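You operate a simulated robot arm through the tools that you are given. There is no shell and no other tool.

You run a simulated two-armed robot. Do the job below in one go: nothing can be reset, and whatever is moved stays where it is left.

Task
Brush the blue band sleeve's caked bore loose, then blow it clear.
Fine: it stands in the cradle; clamp it for the bore brush and open the clamp for the blower; each tool goes back; fan three and its air run on. Keep fingers out of the clamp and the air jet off your hands. Drop and damage nothing. Set down upright: black air blower. What is to be rubbed or washed off counts as gone when no trace of it is left.

Only the result counts: the job must be done as asked and must still hold three seconds after the hand-in. Knocking over, shifting, dropping, spilling or breaking anything else fails it.

Robot
Two 7-joint arms with fingered hands on one trunk that stands fixed in place. Base frame: the origin is at the foot of the trunk, x ahead of it, y to its left, z up; the work surface is at about z = 0.801. Lengths are in m, angles in rad, forces in N, time in s.
The left shoulder is at [0.03, 0.119, 1.094], the right one opposite. With the tool pointing down near the work surface each hand reaches from about 0.1 to 0.76 m from the base axis, measured 20 degrees to its own side. Payload 3.8 kg a hand.
The TCP of each hand is the grasp point between the finger pads, 0.025 m short of the fingertips. In the tool frame z runs along the fingers and y along their closing line. Largest opening 0.088 m; the body of the gripper starts 0.029 m behind the TCP. The gripper is a hand of 4 fingers: y runs from the thumb to the fingers, the wrist lies at [-0.013, -0.106, -0.174] in the tool frame, and closing takes about 1.5 s.
Orientation is told as [roll, pitch, yaw] about the base's x, y, z axes, in that order, counted from this pose: with the fingers straight down and the wrist toward the robot, the tool's x, y and z point along [0, 1, 0], [1, 0, 0] and [0, 0, -1] of the base frame.

Tools
- The arms move only by the tool servo_tool. It takes "left_steps", "right_steps" or both (then of equal length, played together; a hand with none holds still); each is a list that holds one entry, the list of rows, each a list of 6 numbers: the shift along the base's x, y, z in m, then the turn, a rotation vector about the base's x, y, z in rad. In form: [[[dx, dy, dz, ax, ay, az], ...]]. A call has 1 to 20 rows; each row shifts and turns the commanded pose from where the row before left it. "left_fingers" and "right_fingers" are, for a hand that has rows, the finger opening in m, from 0 to 0.088, set as the call begins (left out, the last holds). Each row takes 0.2 s and may step no farther than 0.05 m and 0.15 rad from the row before; otherwise, or with a gripper value out of range, the whole call is refused. Where a pose cannot be reached the arm comes as near as it can. A force on the tool above 40 N (or 10 N above the force at the start of the call, whichever is more), or a blocked arm, ends the call early, and 0.2 s more pass. Each finger travels about 0.153 m/s and halts on what it meets, pressing with about 32 N; the grip force reading is that of the motor and also rises with nothing between the fingers. The clock runs only during rows and for 0.2 s after the last one: add rows that do not move to give the fingers time. The reply holds the time, the measured pose of the TCP, the force on the tool along the base axes, the opening and the grip force, in the units named above and with some noise, with the torque about the TCP (base axes, N m) and any sound that the robot's microphone picked up, and new pictures: "views" is both (left out), scene, wrist or none (wrist: the cameras of the hands that moved).
- Cameras (640 x 400 px; columns grow to the right, rows downward): "scene" is now at [0.0554, 0.0178, 1.6399]; the picture's right is [0.23, -0.97, 0.00], its down [-0.75, -0.18, -0.64] and it looks along [0.62, 0.15, -0.77] (base axes); focal length 256 px, centre (320, 200). "left" rides on the left gripper at [-0.064, -0.083, -0.098] in its tool frame; the picture's right is [-0.62, -0.37, 0.69], its down [0.71, -0.63, 0.30] and it looks along [0.33, 0.68, 0.65] (tool axes); focal length 265 px, centre (320, 200). "right" rides on the right gripper at [0.064, -0.083, -0.098] in its tool frame; the picture's right is [-0.62, 0.37, -0.69], its down [-0.71, -0.63, 0.30] and it looks along [-0.32, 0.68, 0.65] (tool axes); focal length 265 px, centre (320, 200).
- slide_trunk(by): slides the trunk up (or, below 0, down) by that many m; the arms and the scene camera ride with it, the base frame stays. It gives what a move gives, with no picture.
- curl_fingers(index, middle, ring, thumb_bend, thumb_turn, hand): sets how far each is bent, from 0 (flat) to 1 (curled in); at 0.3 the hand is open as for a grip, at 0.7 the pads meet at the TCP. One left out holds its place. A second passes; each finger stops where it meets its share of the squeeze, and holds until it gets a number again. A gripper value or a shape takes the hand back. It gives what a move gives, with no picture; readings hold the bend of each and the force on the fingers (four entries, about 0 where the hand has none), thumb and palm. thumb_turn goes from beside the hand (0) to across from the fingers (1), as for a grip.
- preshape(shape, hand): the hand has 4 fingers and takes this shape, open, in about a second: jaw (thumb against the fingers, like two jaws); tri (thumb and two fingers); tip (a fingertip pinch); poke (one finger out to press); point (the index stretched); flat (the hand flat); cup (the hand cupped); fist (a fist). The gripper value then closes the fingers along that shape, each until it touches; the sizes above hold for jaw. It gives what a move gives, with no picture.
- head_to(pan, tilt): turns the head with the scene camera to pan (to the left, within 2.094 rad either way) and tilt (down, from -0.506 to 1.204), counted from straight ahead of the robot. It gives what a move gives, and a new picture of the scene camera.
- measure_at(camera, pixels): for up to 12 pixels [column, row] of the newest picture of that camera ("zoom" is the newest enlarged one), the place [x, y, z] in the base frame of the surface seen there, good to about 0.002 m. It takes no simulated time.
- enlarge(camera, box): a new picture of the part [left, top, right, bottom] of that camera's present view, enlarged. It takes no simulated time.
- hand_in(): hands the job in; it is judged then, once.

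Open the grippers and draw the arms clear of the work before you hand the job in, unless the task says otherwise.

The tools are called after "Request:" as name(argument=value, ...) on one line, values as JSON. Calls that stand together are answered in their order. servo_tool: Moves the arms, as the interface text tells. Its arguments: {"type":"object","properties":{"left_steps":{"type":"array"},"left_fingers":{"type":"number"},"right_steps":{"type":"array"},"right_fingers":{"type":"number"},"views":{"type":"string","enum":["both","scene","wrist","none"]}},"required":[]} The other tools are called the same way: slide_trunk (by) slides the trunk up or down; preshape (shape, hand) gives the hand a shape; curl_fingers (index, middle, ring, thumb_bend, thumb_turn, hand) moves the fingers one by one; head_to (pan, tilt) turns the head that bears the scene camera; measure_at (camera, pixels) gives the place of the surface under pixels of a picture; enlarge (camera, box) takes an enlarged picture of a part of a camera's view; hand_in () hands the job in.

At the start:

```text
t: 0.0
left_tcp_pos: [0.525, 0.2504, 1.2384]
left_orientation: [-0.001, -0.001, 0.001]
left_wrist_force: [0.0, 0.4, 0.7]
left_ft_torque: [-0.03, 0.03, 0.01]
left_finger_gap: 0.0875
left_grip_force: 0.0
left_shape: jaw
left_bend: [0.3, 0.3, 0.3, 0.3, 0.98]
left_finger forces: [0.0, 0.0, 0.0, 0.0, 0.0, 0.0]
right_tcp_pos: [0.5332, -0.2065, 1.2512]
right_orientation: [-0.001, 0.0, 0.0]
right_wrist_force: [0.9, -0.4, 0.7]
right_ft_torque: [0.01, 0.05, 0.02]
right_finger_gap: 0.0879
right_grip_force: 0.1
right_shape: jaw
right_bend: [0.3, 0.3, 0.3, 0.3, 0.98]
right_finger forces: [0.0, 0.0, 0.0, 0.1, 0.1, 0.1]
trunk travel left (down, up): [-0.25, 0.34]
head pan, tilt: [0.234, 0.873]
```

scene: 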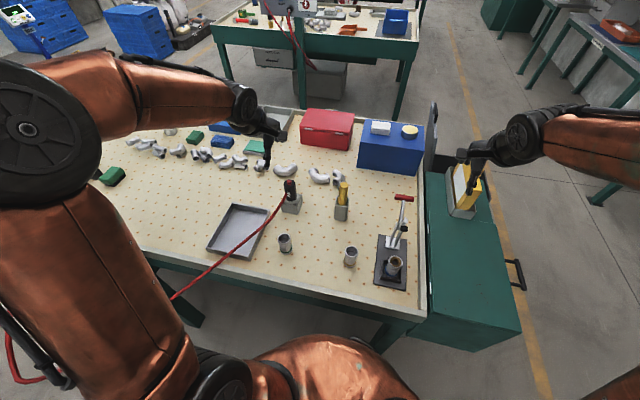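
right: 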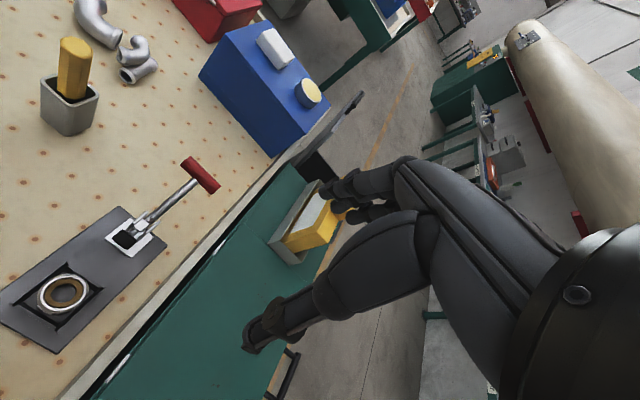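
left: 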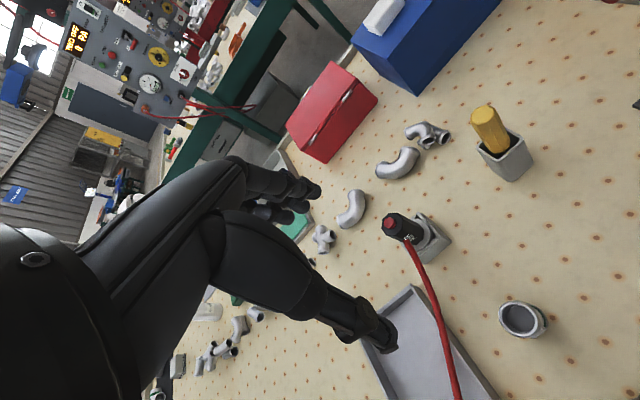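

I see the cradle with a sleeve and toggle clamp (about 395,258 in scene), the black blower with a red hose in a holder (290,195), and a yellow-handled brush in a holder (341,200). I'll enlarge these regions for detail.

Request:
enlarge(camera="scene", box=[340, 180, 440, 300])

Request:
enlarge(camera="scene", box=[200, 160, 370, 280])

Request:
enlarge(camera="right", box=[0, 140, 240, 360])

Request:
enlarge(camera="left", box=[340, 80, 580, 350])

```text
3.33 times, centred on (390, 240) of scene
```

zoom: 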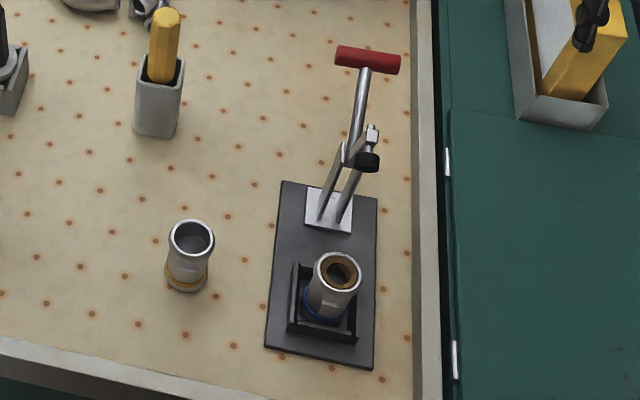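

```text
3.33 times, centred on (285, 220) of scene
```

zoom: 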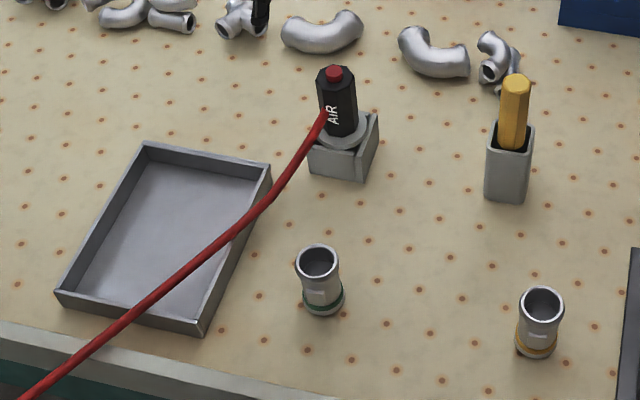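

```text
1.82 times, centred on (120, 250) of right
```

zoom: 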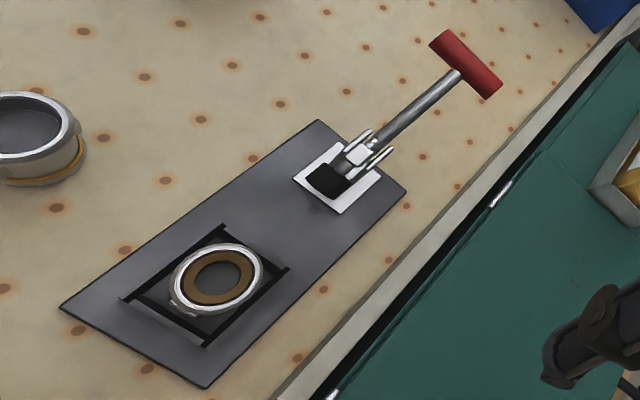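

```text
1.48 times, centred on (460, 215) of left
```

zoom: 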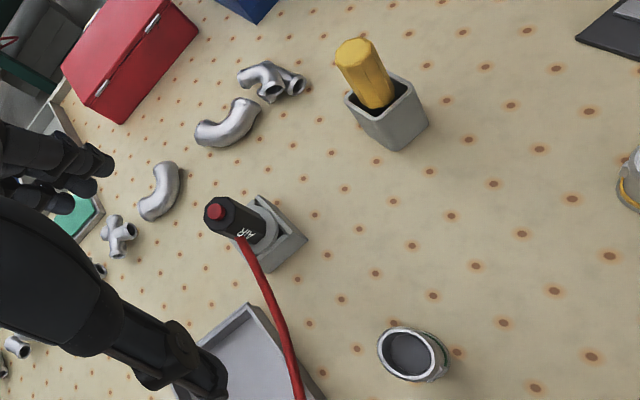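

The blue-banded sleeve stands in the cradle with caked bore, the toggle clamp stands open. I'll measure key points: clamp, sleeve, brush, blower.

Request:
enlarge(camera="scene", box=[370, 180, 430, 220])

Request:
measure_at(camera="scene", pixels=[[393, 197], [412, 199], [403, 198], [400, 222], [395, 258], [396, 264], [376, 285], [407, 290], [378, 235], [410, 241], [395, 271], [389, 245]])

Request:
measure_at(camera="scene", pixels=[[290, 182], [290, 190], [285, 192], [283, 205], [296, 205], [297, 213], [343, 183], [341, 200], [341, 217], [335, 205], [348, 206], [284, 240]])

```text
10.00 times, centred on (400, 200) of scene
```

zoom: 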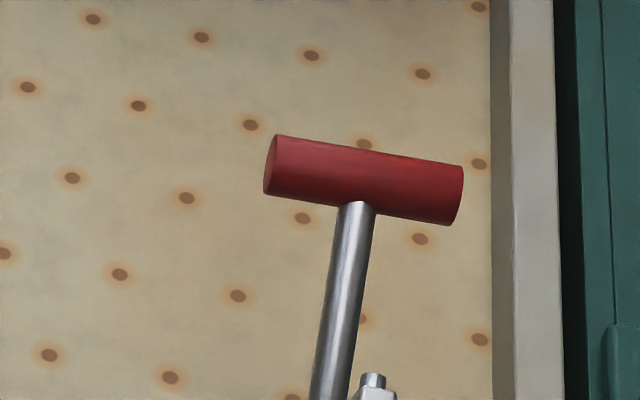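

```text
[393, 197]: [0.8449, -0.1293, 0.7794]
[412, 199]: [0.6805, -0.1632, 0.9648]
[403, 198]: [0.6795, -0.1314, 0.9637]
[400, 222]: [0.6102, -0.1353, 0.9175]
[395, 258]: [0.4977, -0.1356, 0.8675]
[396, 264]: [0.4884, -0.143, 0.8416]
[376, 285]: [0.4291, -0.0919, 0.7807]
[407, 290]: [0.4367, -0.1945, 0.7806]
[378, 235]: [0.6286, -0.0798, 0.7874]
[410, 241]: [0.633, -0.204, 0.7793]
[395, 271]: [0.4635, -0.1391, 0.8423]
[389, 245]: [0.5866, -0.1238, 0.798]
```

```text
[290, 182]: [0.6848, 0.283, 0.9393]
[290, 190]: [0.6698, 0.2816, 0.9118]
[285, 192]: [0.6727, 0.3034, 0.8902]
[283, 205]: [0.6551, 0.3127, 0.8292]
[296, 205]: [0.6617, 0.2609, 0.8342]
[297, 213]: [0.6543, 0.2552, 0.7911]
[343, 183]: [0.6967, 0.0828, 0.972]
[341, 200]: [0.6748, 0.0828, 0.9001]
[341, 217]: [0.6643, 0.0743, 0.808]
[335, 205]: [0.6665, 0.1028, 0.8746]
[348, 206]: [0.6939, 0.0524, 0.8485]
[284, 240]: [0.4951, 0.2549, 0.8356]
```

The clamp's structure needs a closer look; I'll enlarge the scene view on the clamp and the sleeve and the tools, and around the table frame.

Request:
enlarge(camera="scene", box=[376, 190, 424, 250])

Request:
enlarge(camera="scene", box=[370, 235, 420, 295])

Request:
enlarge(camera="right", box=[90, 150, 240, 270])

Request:
enlarge(camera="scene", box=[250, 160, 330, 220])

```text
6.67 times, centred on (400, 220) of scene
```

zoom: 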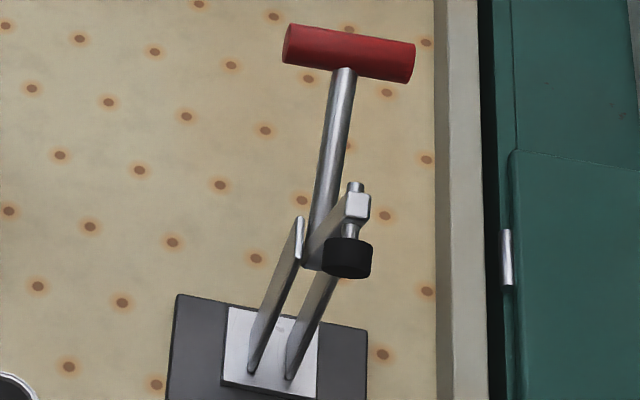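

```text
6.67 times, centred on (395, 265) of scene
```

zoom: 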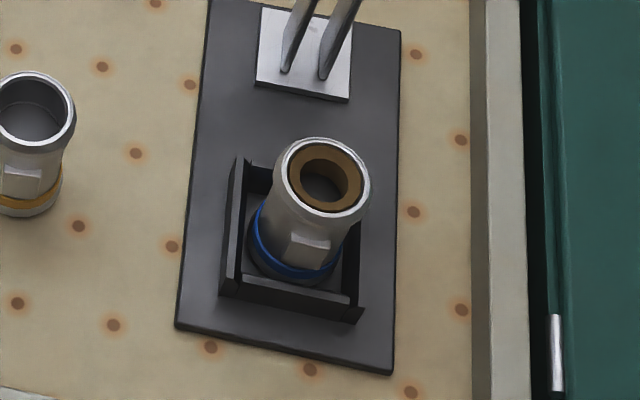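

```text
3.33 times, centred on (165, 210) of right
```

zoom: 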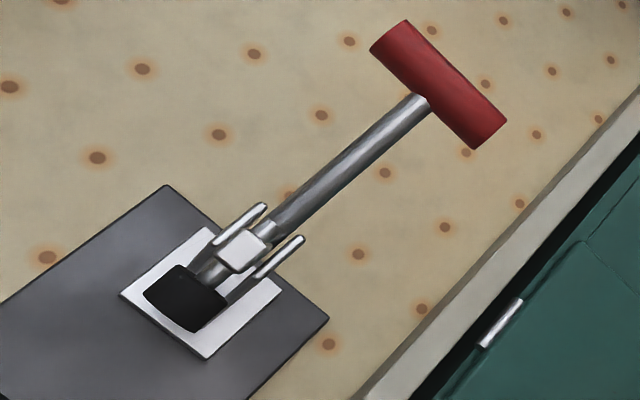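

```text
6.67 times, centred on (290, 190) of scene
```

zoom: 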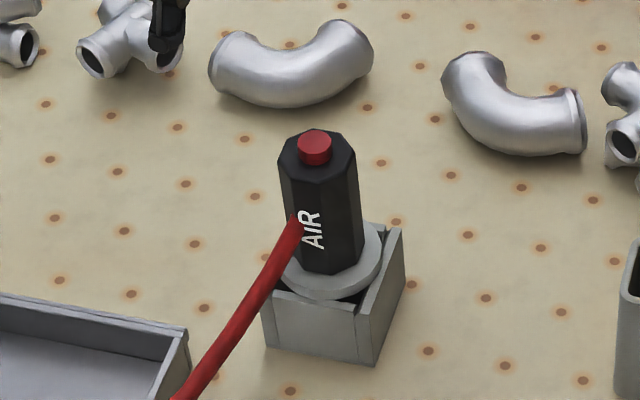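

The clamp has a spindle with a black rubber foot. I'll measure its points in a fresh zoom.

Request:
enlarge(camera="scene", box=[376, 190, 424, 250])

Request:
measure_at(camera="zoom", pixels=[[348, 260], [345, 242], [355, 210], [355, 186], [330, 225], [300, 222], [293, 260], [252, 370], [290, 378], [270, 320], [340, 75], [325, 180]])

Request:
measure_at(camera="scene", pixels=[[350, 300], [320, 250], [250, 280], [420, 260], [330, 185], [240, 240], [300, 270], [380, 220], [386, 270], [345, 215]])

```text
6.67 times, centred on (400, 220) of scene
```

zoom: 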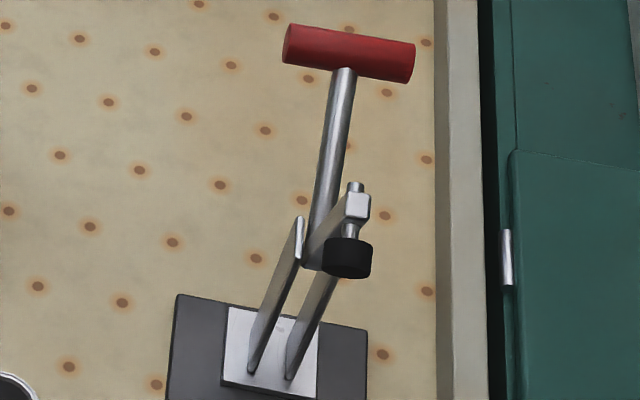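

```text
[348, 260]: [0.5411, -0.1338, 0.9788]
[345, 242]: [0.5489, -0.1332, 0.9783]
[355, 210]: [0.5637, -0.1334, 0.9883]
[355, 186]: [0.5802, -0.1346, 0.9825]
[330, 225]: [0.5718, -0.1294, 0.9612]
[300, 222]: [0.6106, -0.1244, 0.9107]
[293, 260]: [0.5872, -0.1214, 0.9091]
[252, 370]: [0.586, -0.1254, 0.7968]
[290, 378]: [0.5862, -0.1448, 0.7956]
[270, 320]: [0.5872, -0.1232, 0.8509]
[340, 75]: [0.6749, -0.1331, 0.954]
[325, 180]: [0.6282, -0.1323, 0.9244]
```

```text
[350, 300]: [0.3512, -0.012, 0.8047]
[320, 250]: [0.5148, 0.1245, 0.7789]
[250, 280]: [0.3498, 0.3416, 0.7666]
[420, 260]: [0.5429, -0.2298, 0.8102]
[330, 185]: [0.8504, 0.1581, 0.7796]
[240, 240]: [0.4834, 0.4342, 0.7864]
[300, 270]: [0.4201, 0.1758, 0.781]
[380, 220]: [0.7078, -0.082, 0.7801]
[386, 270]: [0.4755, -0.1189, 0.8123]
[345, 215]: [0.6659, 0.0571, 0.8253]
```

The table reads z≈0.78, the sleeve's top ≈0.867, clamp pivot near (0.60,-0.134,0.905). I'll look at the background panel (left camera upper-left) to know what fan three is, so as to leave it alone.

Request:
enlarge(camera="left", box=[0, 0, 260, 160])

Request:
enlarge(camera="scene", box=[210, 0, 430, 130])

Request:
head_to(pan=0.25, tilt=0.3)

```text
2.46 times, centred on (130, 80) of left
```

zoom: 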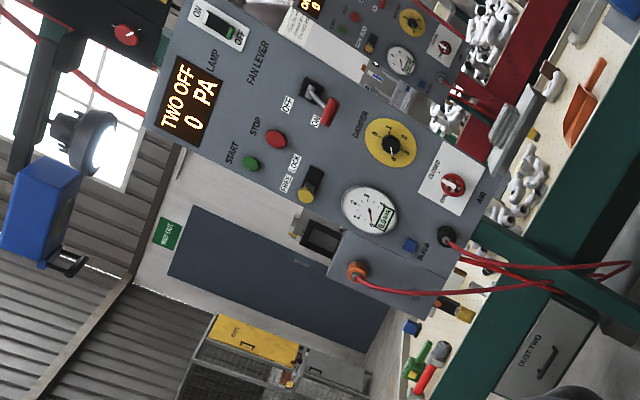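

```text
2.91 times, centred on (320, 65) of scene
```

zoom: 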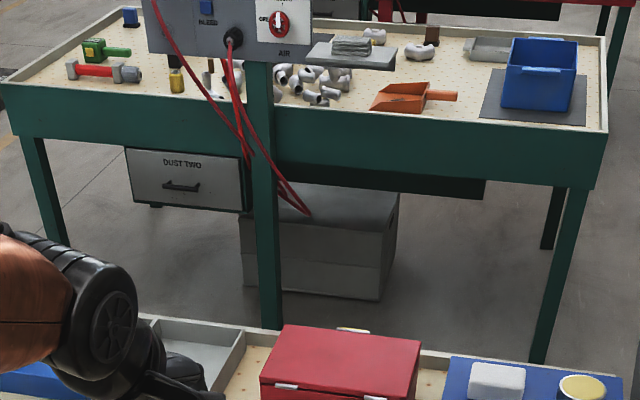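

```text
t: 1.0
left_tcp_pos: [0.5249, 0.25, 1.2372]
left_orientation: [0.001, 0.0, 0.0]
left_wrist_force: [0.1, -0.6, 0.4]
left_ft_torque: [0.0, -0.02, 0.01]
left_finger_gap: 0.0874
left_grip_force: 0.1
left_shape: jaw
left_bend: [0.3, 0.3, 0.3, 0.3, 0.98]
left_finger forces: [0.0, 0.0, 0.0, 0.0, 0.0, 0.1]
right_tcp_pos: [0.5321, -0.2078, 1.2505]
right_orientation: [-0.001, 0.0, 0.001]
right_wrist_force: [0.1, 0.6, 0.0]
right_ft_torque: [0.0, 0.01, 0.02]
right_finger_gap: 0.0874
right_grip_force: 0.1
right_shape: jaw
right_bend: [0.3, 0.3, 0.3, 0.3, 0.98]
right_finger forces: [0.0, 0.1, 0.0, 0.0, 0.1, 0.1]
trunk travel left (down, up): [-0.25, 0.34]
head pan, tilt: [0.25, 0.3]
```

scene: 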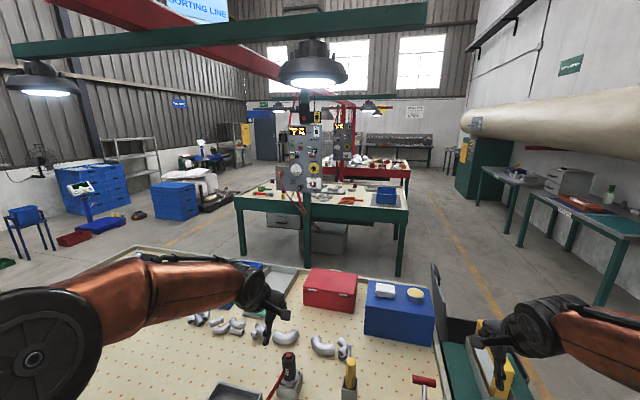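

Each bench has its own panel (the one ahead shows "TWO OFF"); ours may be beside us. I'll look left and right to see where panel three and the hose are.

Request:
head_to(pan=1.4, tilt=0.5)

Request:
head_to(pan=-1.0, tilt=0.6)

```text
t: 2.4
left_tcp_pos: [0.5262, 0.2508, 1.2376]
left_orientation: [0.001, -0.001, -0.001]
left_wrist_force: [-0.7, -0.7, -0.3]
left_ft_torque: [-0.01, 0.02, -0.03]
left_finger_gap: 0.0877
left_grip_force: 0.0
left_shape: jaw
left_bend: [0.3, 0.3, 0.3, 0.3, 0.98]
left_finger forces: [0.0, 0.0, 0.0, 0.1, 0.1, 0.0]
right_tcp_pos: [0.5317, -0.2065, 1.2506]
right_orientation: [-0.001, -0.001, -0.001]
right_wrist_force: [0.4, 0.8, 0.0]
right_ft_torque: [-0.02, 0.0, -0.03]
right_finger_gap: 0.0875
right_grip_force: 0.1
right_shape: jaw
right_bend: [0.3, 0.3, 0.3, 0.3, 0.98]
right_finger forces: [0.1, 0.1, 0.0, 0.0, 0.1, 0.1]
trunk travel left (down, up): [-0.25, 0.34]
head pan, tilt: [1.4, 0.499]
```

scene: 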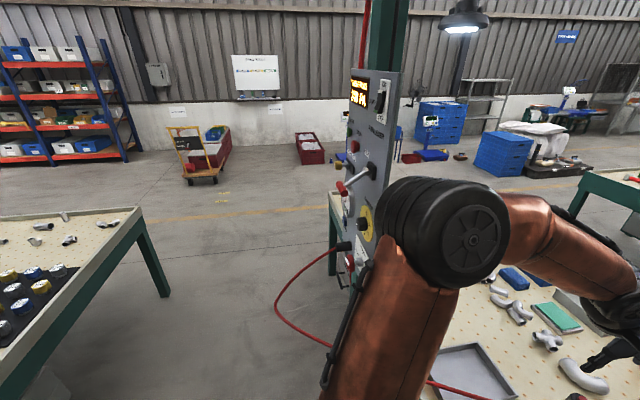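

```text
t: 4.5
left_tcp_pos: [0.5259, 0.2507, 1.2375]
left_orientation: [0.0, 0.001, 0.002]
left_wrist_force: [-0.1, -0.1, -1.0]
left_ft_torque: [-0.01, -0.03, -0.02]
left_finger_gap: 0.0877
left_grip_force: 0.1
left_shape: jaw
left_bend: [0.3, 0.3, 0.3, 0.3, 0.98]
left_finger forces: [0.1, 0.1, 0.0, 0.0, 0.0, 0.0]
right_tcp_pos: [0.5323, -0.2071, 1.2499]
right_orientation: [0.001, 0.0, 0.0]
right_wrist_force: [0.4, -0.5, -0.3]
right_ft_torque: [0.0, 0.0, 0.01]
right_finger_gap: 0.0874
right_grip_force: 0.1
right_shape: jaw
right_bend: [0.3, 0.3, 0.3, 0.3, 0.98]
right_finger forces: [0.0, 0.0, 0.0, 0.0, 0.0, 0.1]
trunk travel left (down, up): [-0.25, 0.34]
head pan, tilt: [-1.0, 0.6]
```

scene: 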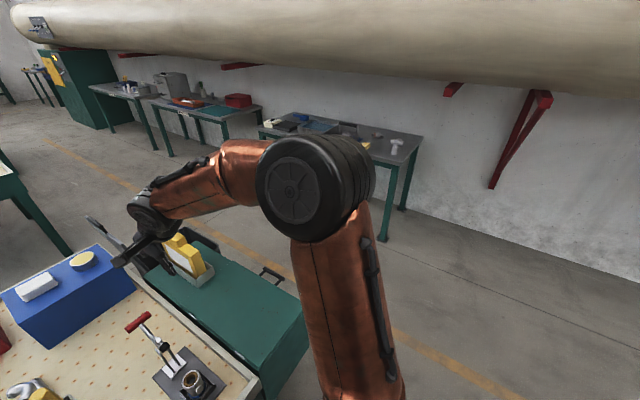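

Our panel stands to the left, near the left arm's elbow; I'll look again and measure its position so the left arm stays clear.

Request:
head_to(pan=1.3, tilt=0.6)

Request:
enlarge(camera="scene", box=[250, 0, 450, 260])

Request:
measure_at(camera="scene", pixels=[[340, 60], [340, 150], [355, 180], [300, 280], [350, 200], [345, 100], [400, 380], [440, 390], [310, 230]])

```text
t: 6.7
left_tcp_pos: [0.5263, 0.2498, 1.2381]
left_orientation: [0.0, 0.002, -0.001]
left_wrist_force: [0.5, -0.6, -0.3]
left_ft_torque: [-0.03, -0.01, 0.0]
left_finger_gap: 0.0877
left_grip_force: 0.1
left_shape: jaw
left_bend: [0.3, 0.3, 0.3, 0.3, 0.98]
left_finger forces: [0.1, 0.0, 0.0, 0.0, 0.1, 0.0]
right_tcp_pos: [0.5312, -0.2074, 1.2504]
right_orientation: [-0.001, -0.001, 0.0]
right_wrist_force: [0.1, 0.2, 0.1]
right_ft_torque: [0.01, 0.03, 0.02]
right_finger_gap: 0.0875
right_grip_force: 0.1
right_shape: jaw
right_bend: [0.3, 0.3, 0.3, 0.3, 0.98]
right_finger forces: [0.0, 0.0, 0.1, 0.0, 0.0, 0.1]
trunk travel left (down, up): [-0.25, 0.34]
head pan, tilt: [1.3, 0.6]
```

scene: 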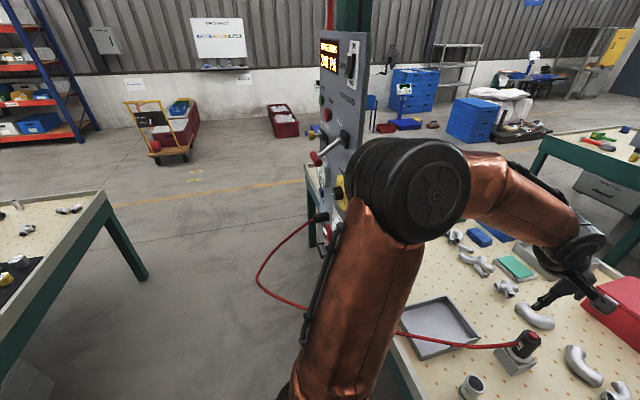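

```text
1.54 times, centred on (350, 130) of scene
```

zoom: 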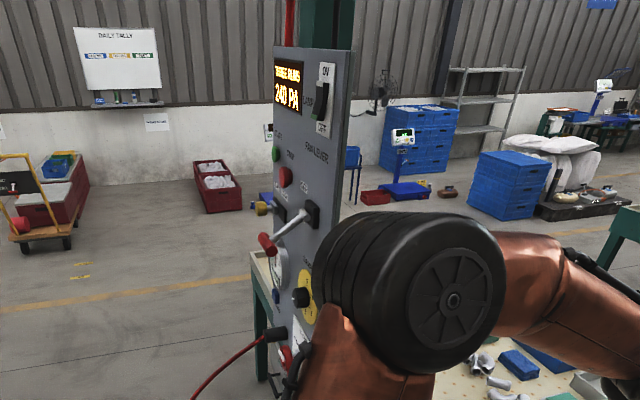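

```text
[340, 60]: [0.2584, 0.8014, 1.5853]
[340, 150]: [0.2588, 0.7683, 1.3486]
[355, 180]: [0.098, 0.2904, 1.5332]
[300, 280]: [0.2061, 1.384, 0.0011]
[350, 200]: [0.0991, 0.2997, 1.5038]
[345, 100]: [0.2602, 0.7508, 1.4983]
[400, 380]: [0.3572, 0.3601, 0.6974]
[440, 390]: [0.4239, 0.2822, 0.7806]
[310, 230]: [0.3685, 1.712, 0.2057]
```

Panel three shows "THREE RUNS 240 PA" at about (0.26, 0.77); I will keep well away from it. I turn the head back to the work area.

Request:
head_to(pan=0.05, tilt=0.95)

Request:
enlarge(camera="scene", box=[230, 140, 390, 240])

```text
t: 8.1
left_tcp_pos: [0.5258, 0.2499, 1.2375]
left_orientation: [0.001, -0.001, 0.001]
left_wrist_force: [0.3, 0.9, 1.0]
left_ft_torque: [0.02, -0.03, 0.01]
left_finger_gap: 0.0874
left_grip_force: 0.1
left_shape: jaw
left_bend: [0.3, 0.3, 0.3, 0.3, 0.98]
left_finger forces: [0.1, 0.1, 0.0, 0.0, 0.0, 0.0]
right_tcp_pos: [0.5319, -0.2064, 1.2506]
right_orientation: [-0.001, 0.001, 0.001]
right_wrist_force: [-0.2, 0.2, -0.2]
right_ft_torque: [0.0, 0.02, 0.0]
right_finger_gap: 0.0875
right_grip_force: 0.0
right_shape: jaw
right_bend: [0.3, 0.3, 0.3, 0.3, 0.98]
right_finger forces: [0.0, 0.1, 0.0, 0.1, 0.0, 0.0]
trunk travel left (down, up): [-0.25, 0.34]
head pan, tilt: [0.051, 0.949]
```

scene: 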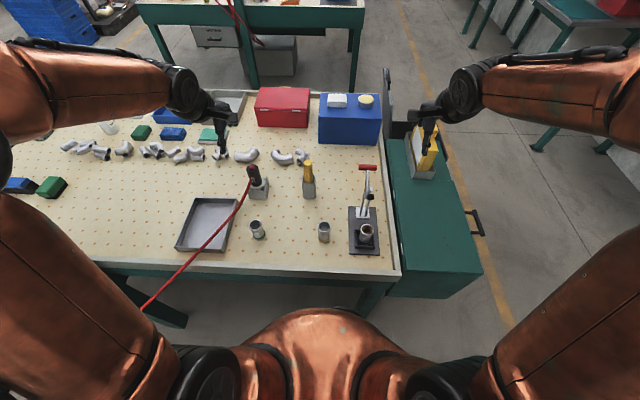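

```text
4.00 times, centred on (310, 190) of scene
```

zoom: 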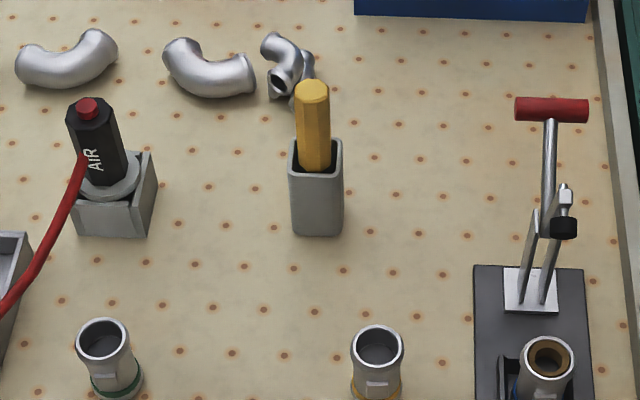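

The scene shows all: blower (253,175), brush (309,178), clamp T-handle (367,167). I'll bring the right hand to a vantage in front of the clamp for a close look with its wrist camera.

Request:
servo_tool(right_steps=[[[-0.023, -0.0035, -0.0425, 0, 0, 0], [-0.023, -0.0035, -0.0425, 0, 0, 0], [-0.023, -0.0035, -0.0425, 0, 0, 0], [-0.023, -0.0035, -0.0425, 0, 0, 0], [0, 0, 0, 0, 0, 0]]], views="wrist")

Request:
enlarge(camera="right", box=[80, 40, 320, 260])

```text
t: 9.3
left_tcp_pos: [0.5251, 0.2506, 1.2363]
left_orientation: [0.001, 0.0, 0.001]
left_wrist_force: [0.4, 0.3, 0.1]
left_ft_torque: [-0.01, -0.04, -0.02]
left_finger_gap: 0.0877
left_grip_force: 0.2
left_shape: jaw
left_bend: [0.3, 0.3, 0.3, 0.3, 0.98]
left_finger forces: [0.1, 0.0, 0.1, 0.0, 0.1, 0.0]
right_tcp_pos: [0.4393, -0.2226, 1.0808]
right_orientation: [-0.001, 0.0, 0.0]
right_wrist_force: [-0.3, -0.7, -0.2]
right_ft_torque: [0.01, -0.02, 0.01]
right_finger_gap: 0.0876
right_grip_force: 0.2
right_shape: jaw
right_bend: [0.3, 0.3, 0.3, 0.3, 0.98]
right_finger forces: [0.0, 0.1, 0.0, 0.1, 0.0, 0.1]
trunk travel left (down, up): [-0.25, 0.34]
head pan, tilt: [0.051, 0.949]
```

right: 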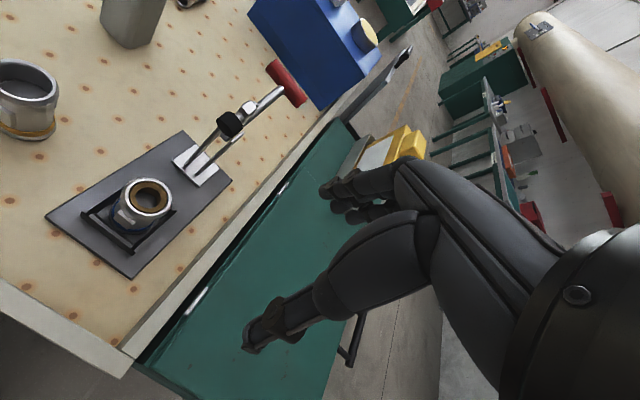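

```text
1.82 times, centred on (200, 150) of right
```

zoom: 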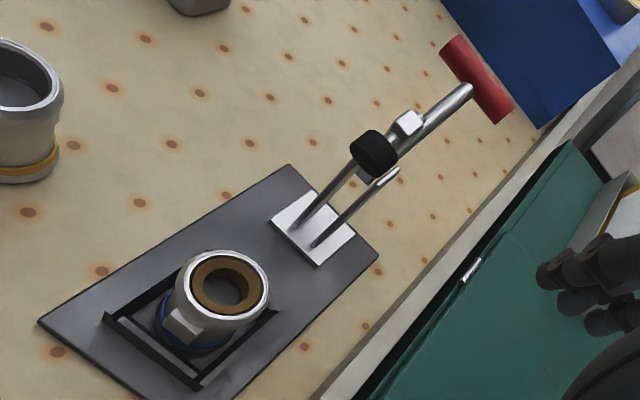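

Close view shows sleeve, cradle, open clamp. I measure the clamp and sleeve here.

Request:
measure_at(camera="zoom", pixels=[[455, 50], [500, 105], [478, 80], [372, 152], [405, 122], [396, 172], [345, 178], [298, 228], [315, 245], [183, 275], [265, 298], [228, 252]])

Request:
measure_at(camera="right", pixels=[[150, 180], [148, 211], [127, 192], [171, 196], [150, 195], [82, 214], [131, 246], [175, 212], [120, 200], [145, 225], [62, 215], [133, 275]])

```text
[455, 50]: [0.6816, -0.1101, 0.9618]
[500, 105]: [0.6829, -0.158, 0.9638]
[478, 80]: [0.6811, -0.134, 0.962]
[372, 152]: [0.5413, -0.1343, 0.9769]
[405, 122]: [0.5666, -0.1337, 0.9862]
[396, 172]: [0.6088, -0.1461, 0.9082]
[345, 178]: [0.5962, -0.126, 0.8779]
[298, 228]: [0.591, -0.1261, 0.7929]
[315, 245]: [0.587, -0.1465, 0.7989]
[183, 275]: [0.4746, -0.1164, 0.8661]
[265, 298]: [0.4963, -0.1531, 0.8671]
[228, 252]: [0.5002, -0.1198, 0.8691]
```

```text
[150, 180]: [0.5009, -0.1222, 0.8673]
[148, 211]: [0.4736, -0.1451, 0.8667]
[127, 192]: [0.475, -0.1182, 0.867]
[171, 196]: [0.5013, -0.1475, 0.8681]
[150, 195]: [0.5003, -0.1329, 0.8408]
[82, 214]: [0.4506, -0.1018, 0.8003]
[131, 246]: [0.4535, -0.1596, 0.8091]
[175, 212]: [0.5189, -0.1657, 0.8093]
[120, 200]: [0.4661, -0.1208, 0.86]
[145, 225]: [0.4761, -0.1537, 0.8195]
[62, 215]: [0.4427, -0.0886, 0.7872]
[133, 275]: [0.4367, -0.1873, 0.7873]
```

The sleeve's centre is about (0.488,-0.1335), rim z=0.867; the T-bar lies along y at (0.684, -0.134, 0.957). I'll move the right hand over the T-bar with the gap at 0.06.

Request:
servo_tool(right_steps=[[[0.038, 0.0148, -0.004, 0, 0, 0], [0.038, 0.0148, -0.004, 0, 0, 0], [0.038, 0.0148, -0.004, 0, 0, 0], [0.038, 0.0148, -0.004, 0, 0, 0], [0.038, 0.0148, -0.004, 0, 0, 0], [0.038, 0.0148, -0.004, 0, 0, 0], [0, 0, 0, 0, 0, 0], [0, 0, 0, 0, 0, 0]]], right_fingers=0.06, views="both")

Request:
enlarge(camera="scene", box=[320, 120, 420, 260])

```text
t: 11.1
left_tcp_pos: [0.5258, 0.25, 1.2375]
left_orientation: [-0.001, 0.001, 0.002]
left_wrist_force: [-0.8, -0.1, 0.2]
left_ft_torque: [-0.03, -0.01, 0.02]
left_finger_gap: 0.0872
left_grip_force: 0.2
left_shape: jaw
left_bend: [0.3, 0.3, 0.3, 0.3, 0.98]
left_finger forces: [0.1, 0.0, 0.2, 0.0, 0.1, 0.1]
right_tcp_pos: [0.6695, -0.1324, 1.0559]
right_orientation: [0.0, 0.0, 0.0]
right_wrist_force: [0.5, 0.0, 0.4]
right_ft_torque: [0.01, -0.01, 0.0]
right_finger_gap: 0.0602
right_grip_force: 0.0
right_shape: jaw
right_bend: [0.28, 0.37, 0.34, 0.59, 0.99]
right_finger forces: [0.0, 0.0, 0.0, 0.0, 0.0, 0.0]
trunk travel left (down, up): [-0.25, 0.34]
head pan, tilt: [0.051, 0.949]
```

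scene: 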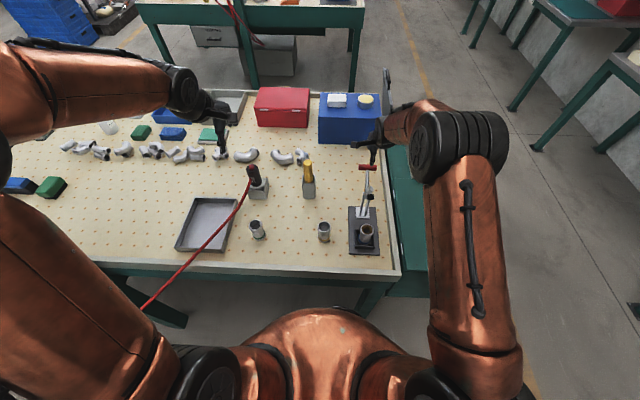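
right: 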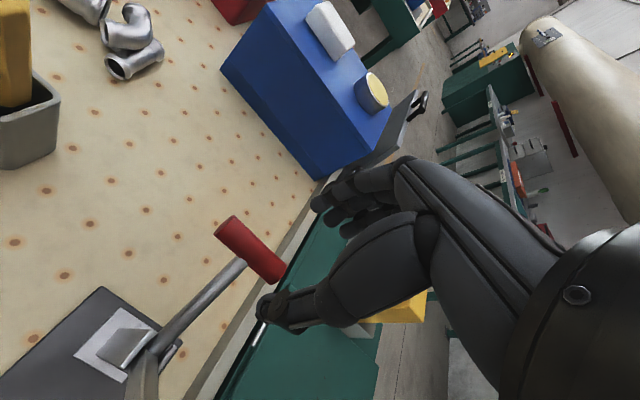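

```text
2.86 times, centred on (370, 190) of scene
```

zoom: 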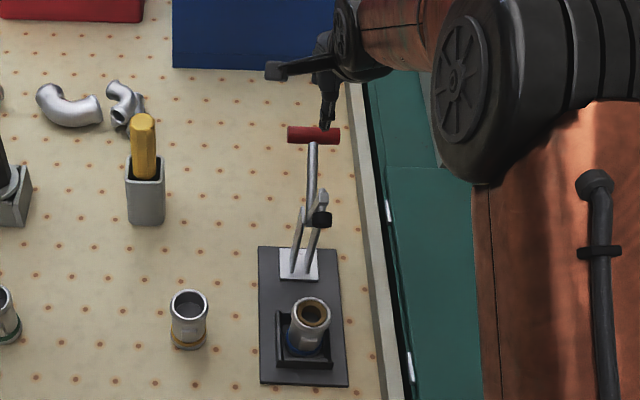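

The thumb tip appears at (268,308) and the fingertips around (325,205) in the right wrist view; I'll measure them along with the bar to check the straddle.

Request:
measure_at(camera="right", pixels=[[265, 308], [268, 318], [275, 300], [320, 204], [328, 218], [345, 232], [225, 222], [278, 278], [245, 248], [345, 190]])

Request:
enlarge(camera="right", box=[200, 150, 440, 350])

```text
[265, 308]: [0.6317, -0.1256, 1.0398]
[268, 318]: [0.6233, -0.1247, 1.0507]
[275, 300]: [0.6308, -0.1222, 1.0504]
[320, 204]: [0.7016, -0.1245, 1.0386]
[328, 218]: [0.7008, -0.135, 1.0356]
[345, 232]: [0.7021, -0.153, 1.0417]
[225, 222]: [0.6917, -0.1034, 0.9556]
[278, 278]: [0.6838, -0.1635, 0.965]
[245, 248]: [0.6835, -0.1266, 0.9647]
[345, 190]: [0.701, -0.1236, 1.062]
```

```text
2.00 times, centred on (320, 250) of right
```

zoom: 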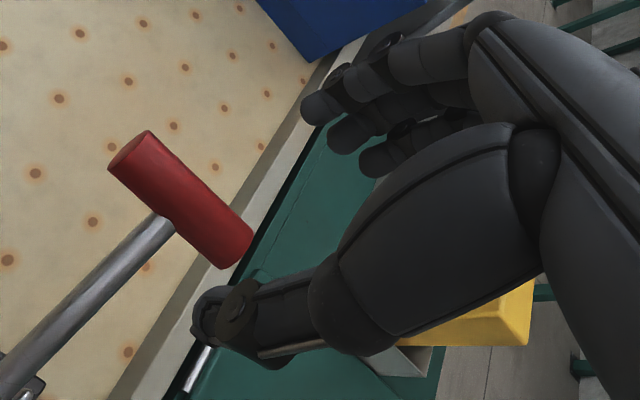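

Fingertips are at x≈0.70 and thumb at ≈0.635 with the bar at 0.674–0.694, so the straddle fits. I shift 4 mm forward and lower around the bar.

Request:
servo_tool(right_steps=[[[0.004, -0.002, -0.02, 0, 0, 0], [0, 0, -0.02, 0, 0, 0], [0, 0, -0.02, 0, 0, 0], [0, 0, -0.02, 0, 0, 0], [0, 0, -0.005, 0, 0, 0], [0, 0, 0, 0, 0, 0]]], views="both")

Request:
enlarge(camera="scene", box=[340, 130, 400, 250])

```text
t: 12.5
left_tcp_pos: [0.5271, 0.2501, 1.238]
left_orientation: [0.0, -0.001, 0.001]
left_wrist_force: [0.3, 0.1, 0.2]
left_ft_torque: [-0.01, 0.03, 0.04]
left_finger_gap: 0.0878
left_grip_force: 0.2
left_shape: jaw
left_bend: [0.3, 0.3, 0.3, 0.3, 0.98]
left_finger forces: [0.0, 0.1, 0.1, 0.1, 0.1, 0.0]
right_tcp_pos: [0.6723, -0.1356, 0.9718]
right_orientation: [0.0, 0.0, 0.0]
right_wrist_force: [-0.5, 0.4, -0.1]
right_ft_torque: [0.0, 0.04, -0.01]
right_finger_gap: 0.0601
right_grip_force: 0.1
right_shape: jaw
right_bend: [0.28, 0.37, 0.34, 0.59, 0.99]
right_finger forces: [0.0, 0.1, 0.0, 0.0, 0.1, 0.0]
trunk travel left (down, up): [-0.25, 0.34]
head pan, tilt: [0.051, 0.949]
```

scene: 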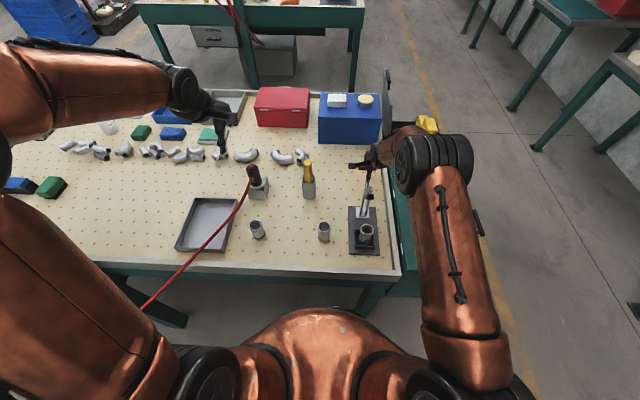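
right: 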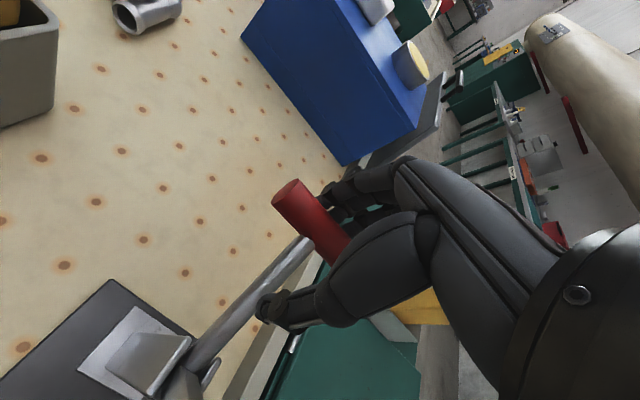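

```text
3.33 times, centred on (370, 190) of scene
```

zoom: 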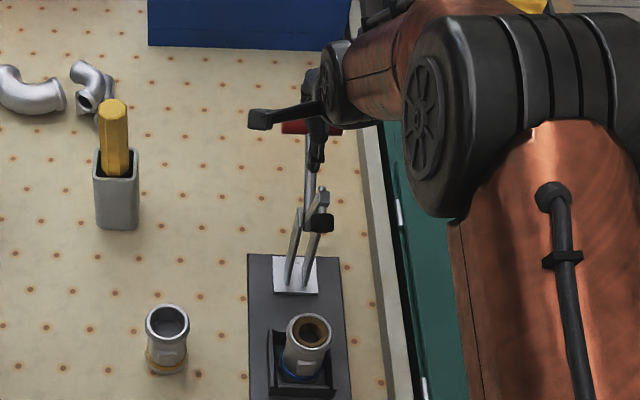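

The bar is now between thumb and fingers (wrist view at 310,220). I'll pull it along its arc toward the robot in a first part and check.

Request:
servo_tool(right_steps=[[[-0.011, 0, 0.006, 0, 0, 0], [-0.0104, 0, 0.0072, 0, 0, 0], [-0.0078, 0, 0.0065, 0, 0, 0], [-0.0078, 0, 0.006, 0, 0, 0], [0, 0, 0, 0, 0, 0]]], views="both")

Request:
enlarge(camera="scene", box=[340, 130, 400, 250])

```text
t: 13.7
left_tcp_pos: [0.527, 0.2503, 1.2368]
left_orientation: [0.001, 0.004, 0.0]
left_wrist_force: [-0.1, 0.4, 0.1]
left_ft_torque: [0.02, 0.02, -0.01]
left_finger_gap: 0.0878
left_grip_force: 0.1
left_shape: jaw
left_bend: [0.3, 0.3, 0.3, 0.3, 0.98]
left_finger forces: [0.0, 0.0, 0.1, 0.0, 0.0, 0.0]
right_tcp_pos: [0.6325, -0.133, 0.9941]
right_orientation: [0.0, 0.01, 0.002]
right_wrist_force: [4.3, 0.7, 2.2]
right_ft_torque: [0.06, -0.05, -0.01]
right_finger_gap: 0.0616
right_grip_force: 0.0
right_shape: jaw
right_bend: [0.25, 0.37, 0.33, 0.59, 0.99]
right_finger forces: [3.1, 0.0, 1.1, 0.0, 0.1, 0.0]
trunk travel left (down, up): [-0.25, 0.34]
head pan, tilt: [0.051, 0.949]
```

scene: 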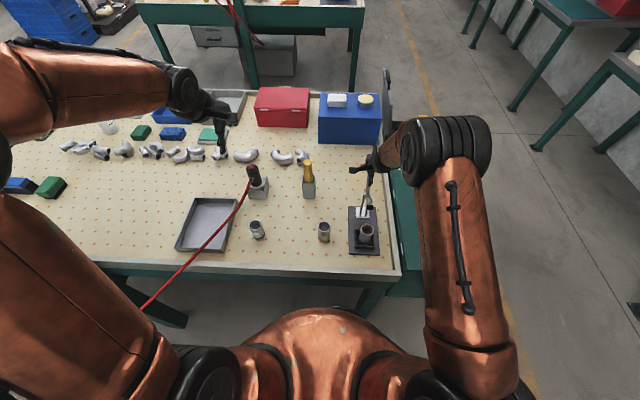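
right: 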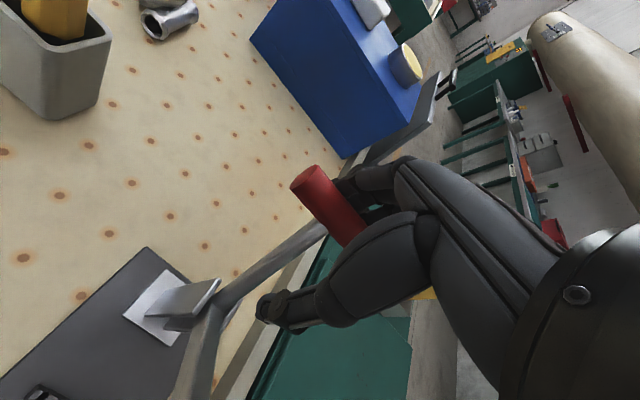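

```text
3.33 times, centred on (370, 190) of scene
```

zoom: 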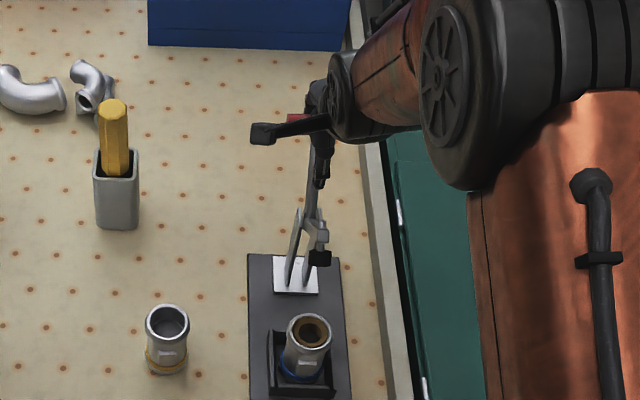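

The handle swings with ~4 N and the foot is coming down toward the sleeve. I carry on along the arc.

Request:
servo_tool(right_steps=[[[-0.009, 0, 0.0045, 0, 0, 0], [-0.009, 0, 0.0045, 0, 0, 0], [-0.0095, 0, 0.003, 0, 0, 0], [-0.0095, 0, 0.002, 0, 0, 0], [0, 0, 0, 0, 0, 0]]], views="both")

Request:
enlarge(camera="scene", box=[340, 130, 400, 250])

```text
t: 14.9
left_tcp_pos: [0.5262, 0.2515, 1.2371]
left_orientation: [-0.001, 0.001, -0.001]
left_wrist_force: [-0.3, -0.6, 0.2]
left_ft_torque: [-0.02, -0.02, 0.02]
left_finger_gap: 0.0875
left_grip_force: 0.0
left_shape: jaw
left_bend: [0.3, 0.3, 0.3, 0.3, 0.98]
left_finger forces: [0.0, 0.0, 0.0, 0.0, 0.0, 0.0]
right_tcp_pos: [0.5987, -0.1349, 1.0113]
right_orientation: [0.001, 0.002, -0.001]
right_wrist_force: [2.2, 0.5, 1.5]
right_ft_torque: [0.01, -0.07, 0.01]
right_finger_gap: 0.0606
right_grip_force: 0.0
right_shape: jaw
right_bend: [0.26, 0.37, 0.33, 0.59, 0.99]
right_finger forces: [1.5, 0.0, 0.4, 0.0, 0.0, 0.0]
trunk travel left (down, up): [-0.25, 0.34]
head pan, tilt: [0.051, 0.949]
```

scene: 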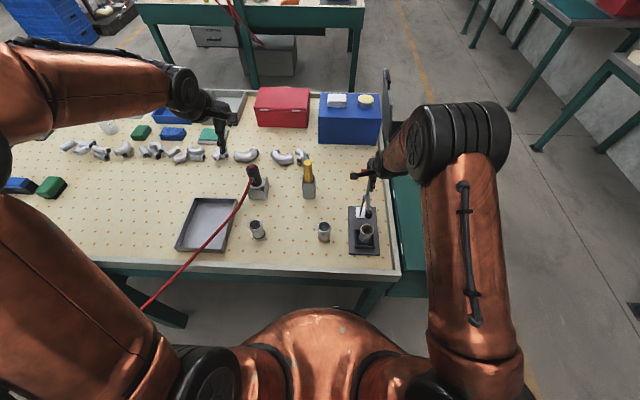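
right: 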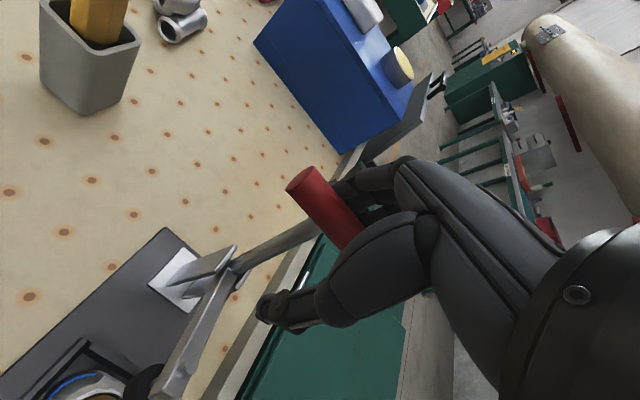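

```text
3.33 times, centred on (370, 190) of scene
```

zoom: 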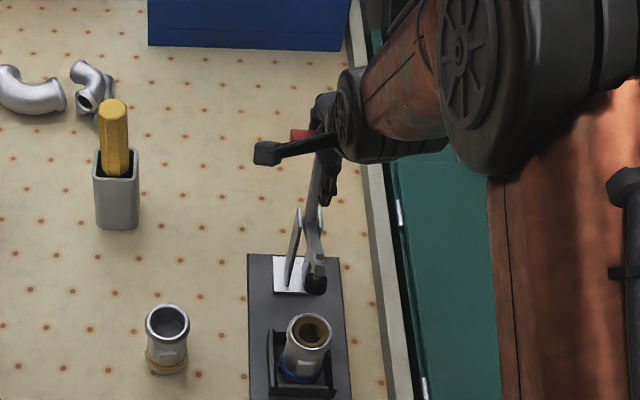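

The foot is nearing the sleeve's far rim. I continue the pull until it seats, watching the force.

Request:
servo_tool(right_steps=[[[-0.009, 0, 0.001, 0, 0, 0], [-0.008, 0, 0.0, 0, 0, 0], [-0.008, 0, -0.001, 0, 0, 0], [0, 0, 0, 0, 0, 0]]], views="both")

Request:
enlarge(camera="scene", box=[340, 150, 400, 260])

```text
t: 15.9
left_tcp_pos: [0.526, 0.2506, 1.2372]
left_orientation: [-0.001, 0.001, -0.001]
left_wrist_force: [0.1, 0.0, 0.4]
left_ft_torque: [0.01, -0.01, -0.01]
left_finger_gap: 0.0876
left_grip_force: 0.0
left_shape: jaw
left_bend: [0.3, 0.3, 0.3, 0.3, 0.98]
left_finger forces: [0.0, 0.1, 0.0, 0.0, 0.1, 0.0]
right_tcp_pos: [0.5715, -0.1332, 1.0113]
right_orientation: [0.0, 0.001, 0.001]
right_wrist_force: [2.1, 0.5, 0.6]
right_ft_torque: [0.01, -0.02, -0.06]
right_finger_gap: 0.0609
right_grip_force: 0.2
right_shape: jaw
right_bend: [0.26, 0.37, 0.34, 0.59, 0.99]
right_finger forces: [1.7, 0.0, 0.0, 0.0, 0.0, 0.0]
trunk travel left (down, up): [-0.25, 0.34]
head pan, tilt: [0.051, 0.949]
```

scene: 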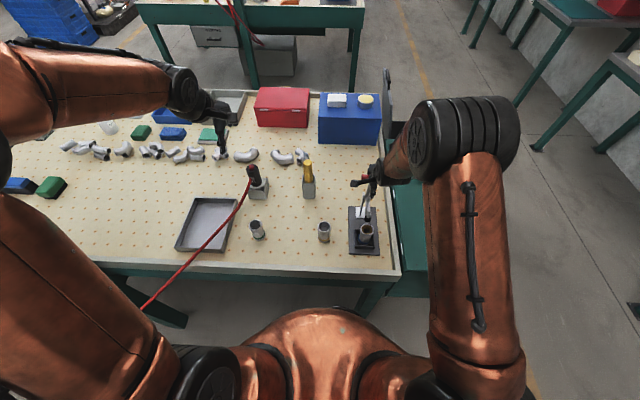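
right: 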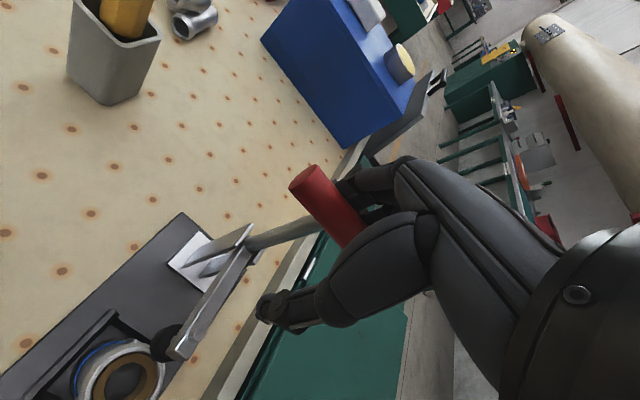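

```text
3.64 times, centred on (370, 205) of scene
```

zoom: 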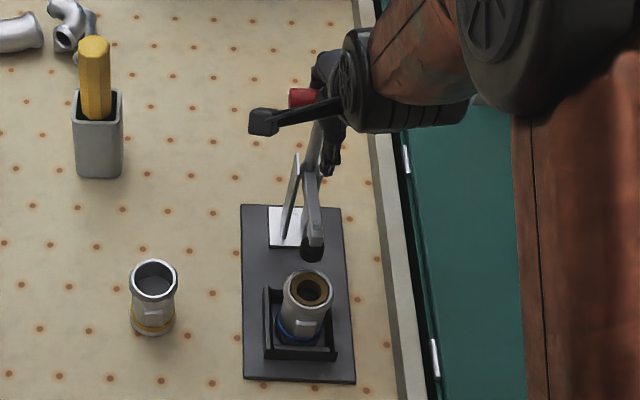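

The foot in the wrist view (165,340) is about to meet the rim at (125,375). I continue in small steps.

Request:
servo_tool(right_steps=[[[-0.006, 0, -0.001, 0, 0, 0], [-0.006, 0, -0.0015, 0, 0, 0], [-0.006, 0, -0.0015, 0, 0, 0], [0, 0, 0, 0, 0, 0]]], views="wrist")

Request:
enlarge(camera="scene", box=[345, 190, 395, 255])

```text
t: 16.9
left_tcp_pos: [0.5267, 0.2498, 1.2379]
left_orientation: [0.001, 0.001, 0.002]
left_wrist_force: [0.5, 0.3, -0.2]
left_ft_torque: [0.01, 0.0, -0.01]
left_finger_gap: 0.0876
left_grip_force: 0.1
left_shape: jaw
left_bend: [0.3, 0.3, 0.3, 0.3, 0.98]
left_finger forces: [0.0, 0.1, 0.0, 0.0, 0.0, 0.0]
right_tcp_pos: [0.5555, -0.1344, 1.0078]
right_orientation: [-0.001, 0.0, 0.002]
right_wrist_force: [3.7, -0.3, 1.1]
right_ft_torque: [0.02, -0.09, -0.04]
right_finger_gap: 0.0612
right_grip_force: 0.0
right_shape: jaw
right_bend: [0.26, 0.37, 0.34, 0.59, 0.99]
right_finger forces: [3.2, 0.4, 0.0, 0.0, 0.1, 0.0]
trunk travel left (down, up): [-0.25, 0.34]
head pan, tilt: [0.051, 0.949]
```

right: 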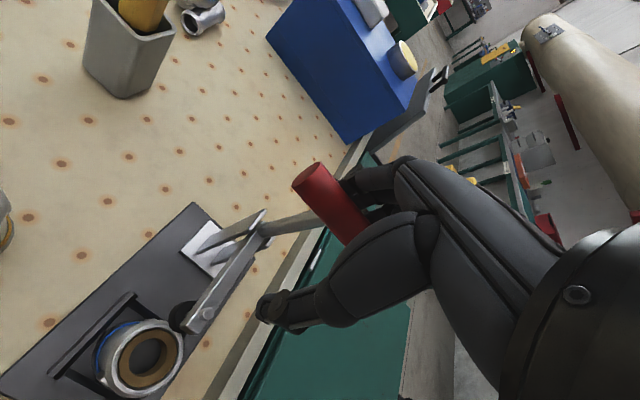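

```text
6.15 times, centred on (370, 222) of scene
```

zoom: 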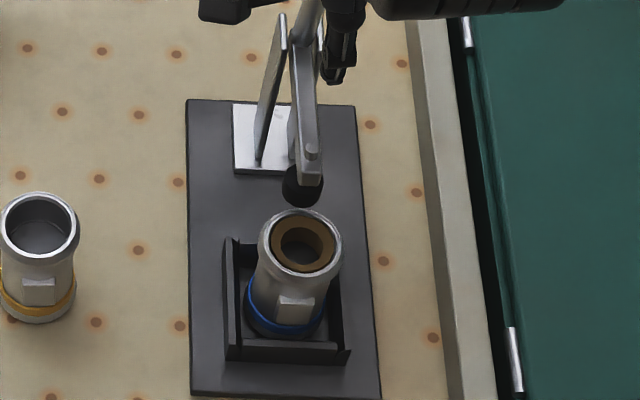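

I measure the foot and arm now to see where it will land.

Request:
measure_at(camera="zoom", pixels=[[303, 195], [293, 175], [310, 155], [300, 180], [308, 178], [300, 205], [300, 212]])

Request:
measure_at(camera="right", pixels=[[183, 315], [177, 320], [207, 313], [225, 290], [310, 185], [340, 215], [170, 335], [180, 330]])

```text
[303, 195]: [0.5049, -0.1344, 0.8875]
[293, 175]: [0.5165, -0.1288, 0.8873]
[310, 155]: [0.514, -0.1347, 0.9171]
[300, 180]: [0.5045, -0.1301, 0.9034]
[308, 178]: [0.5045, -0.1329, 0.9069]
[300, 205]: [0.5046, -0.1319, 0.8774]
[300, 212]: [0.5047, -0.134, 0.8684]
```

```text
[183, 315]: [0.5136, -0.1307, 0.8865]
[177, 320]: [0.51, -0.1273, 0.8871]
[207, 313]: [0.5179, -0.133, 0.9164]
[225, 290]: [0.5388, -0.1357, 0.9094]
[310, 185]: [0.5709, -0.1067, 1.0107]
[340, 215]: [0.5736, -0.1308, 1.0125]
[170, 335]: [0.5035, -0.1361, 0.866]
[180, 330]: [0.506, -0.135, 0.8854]
```

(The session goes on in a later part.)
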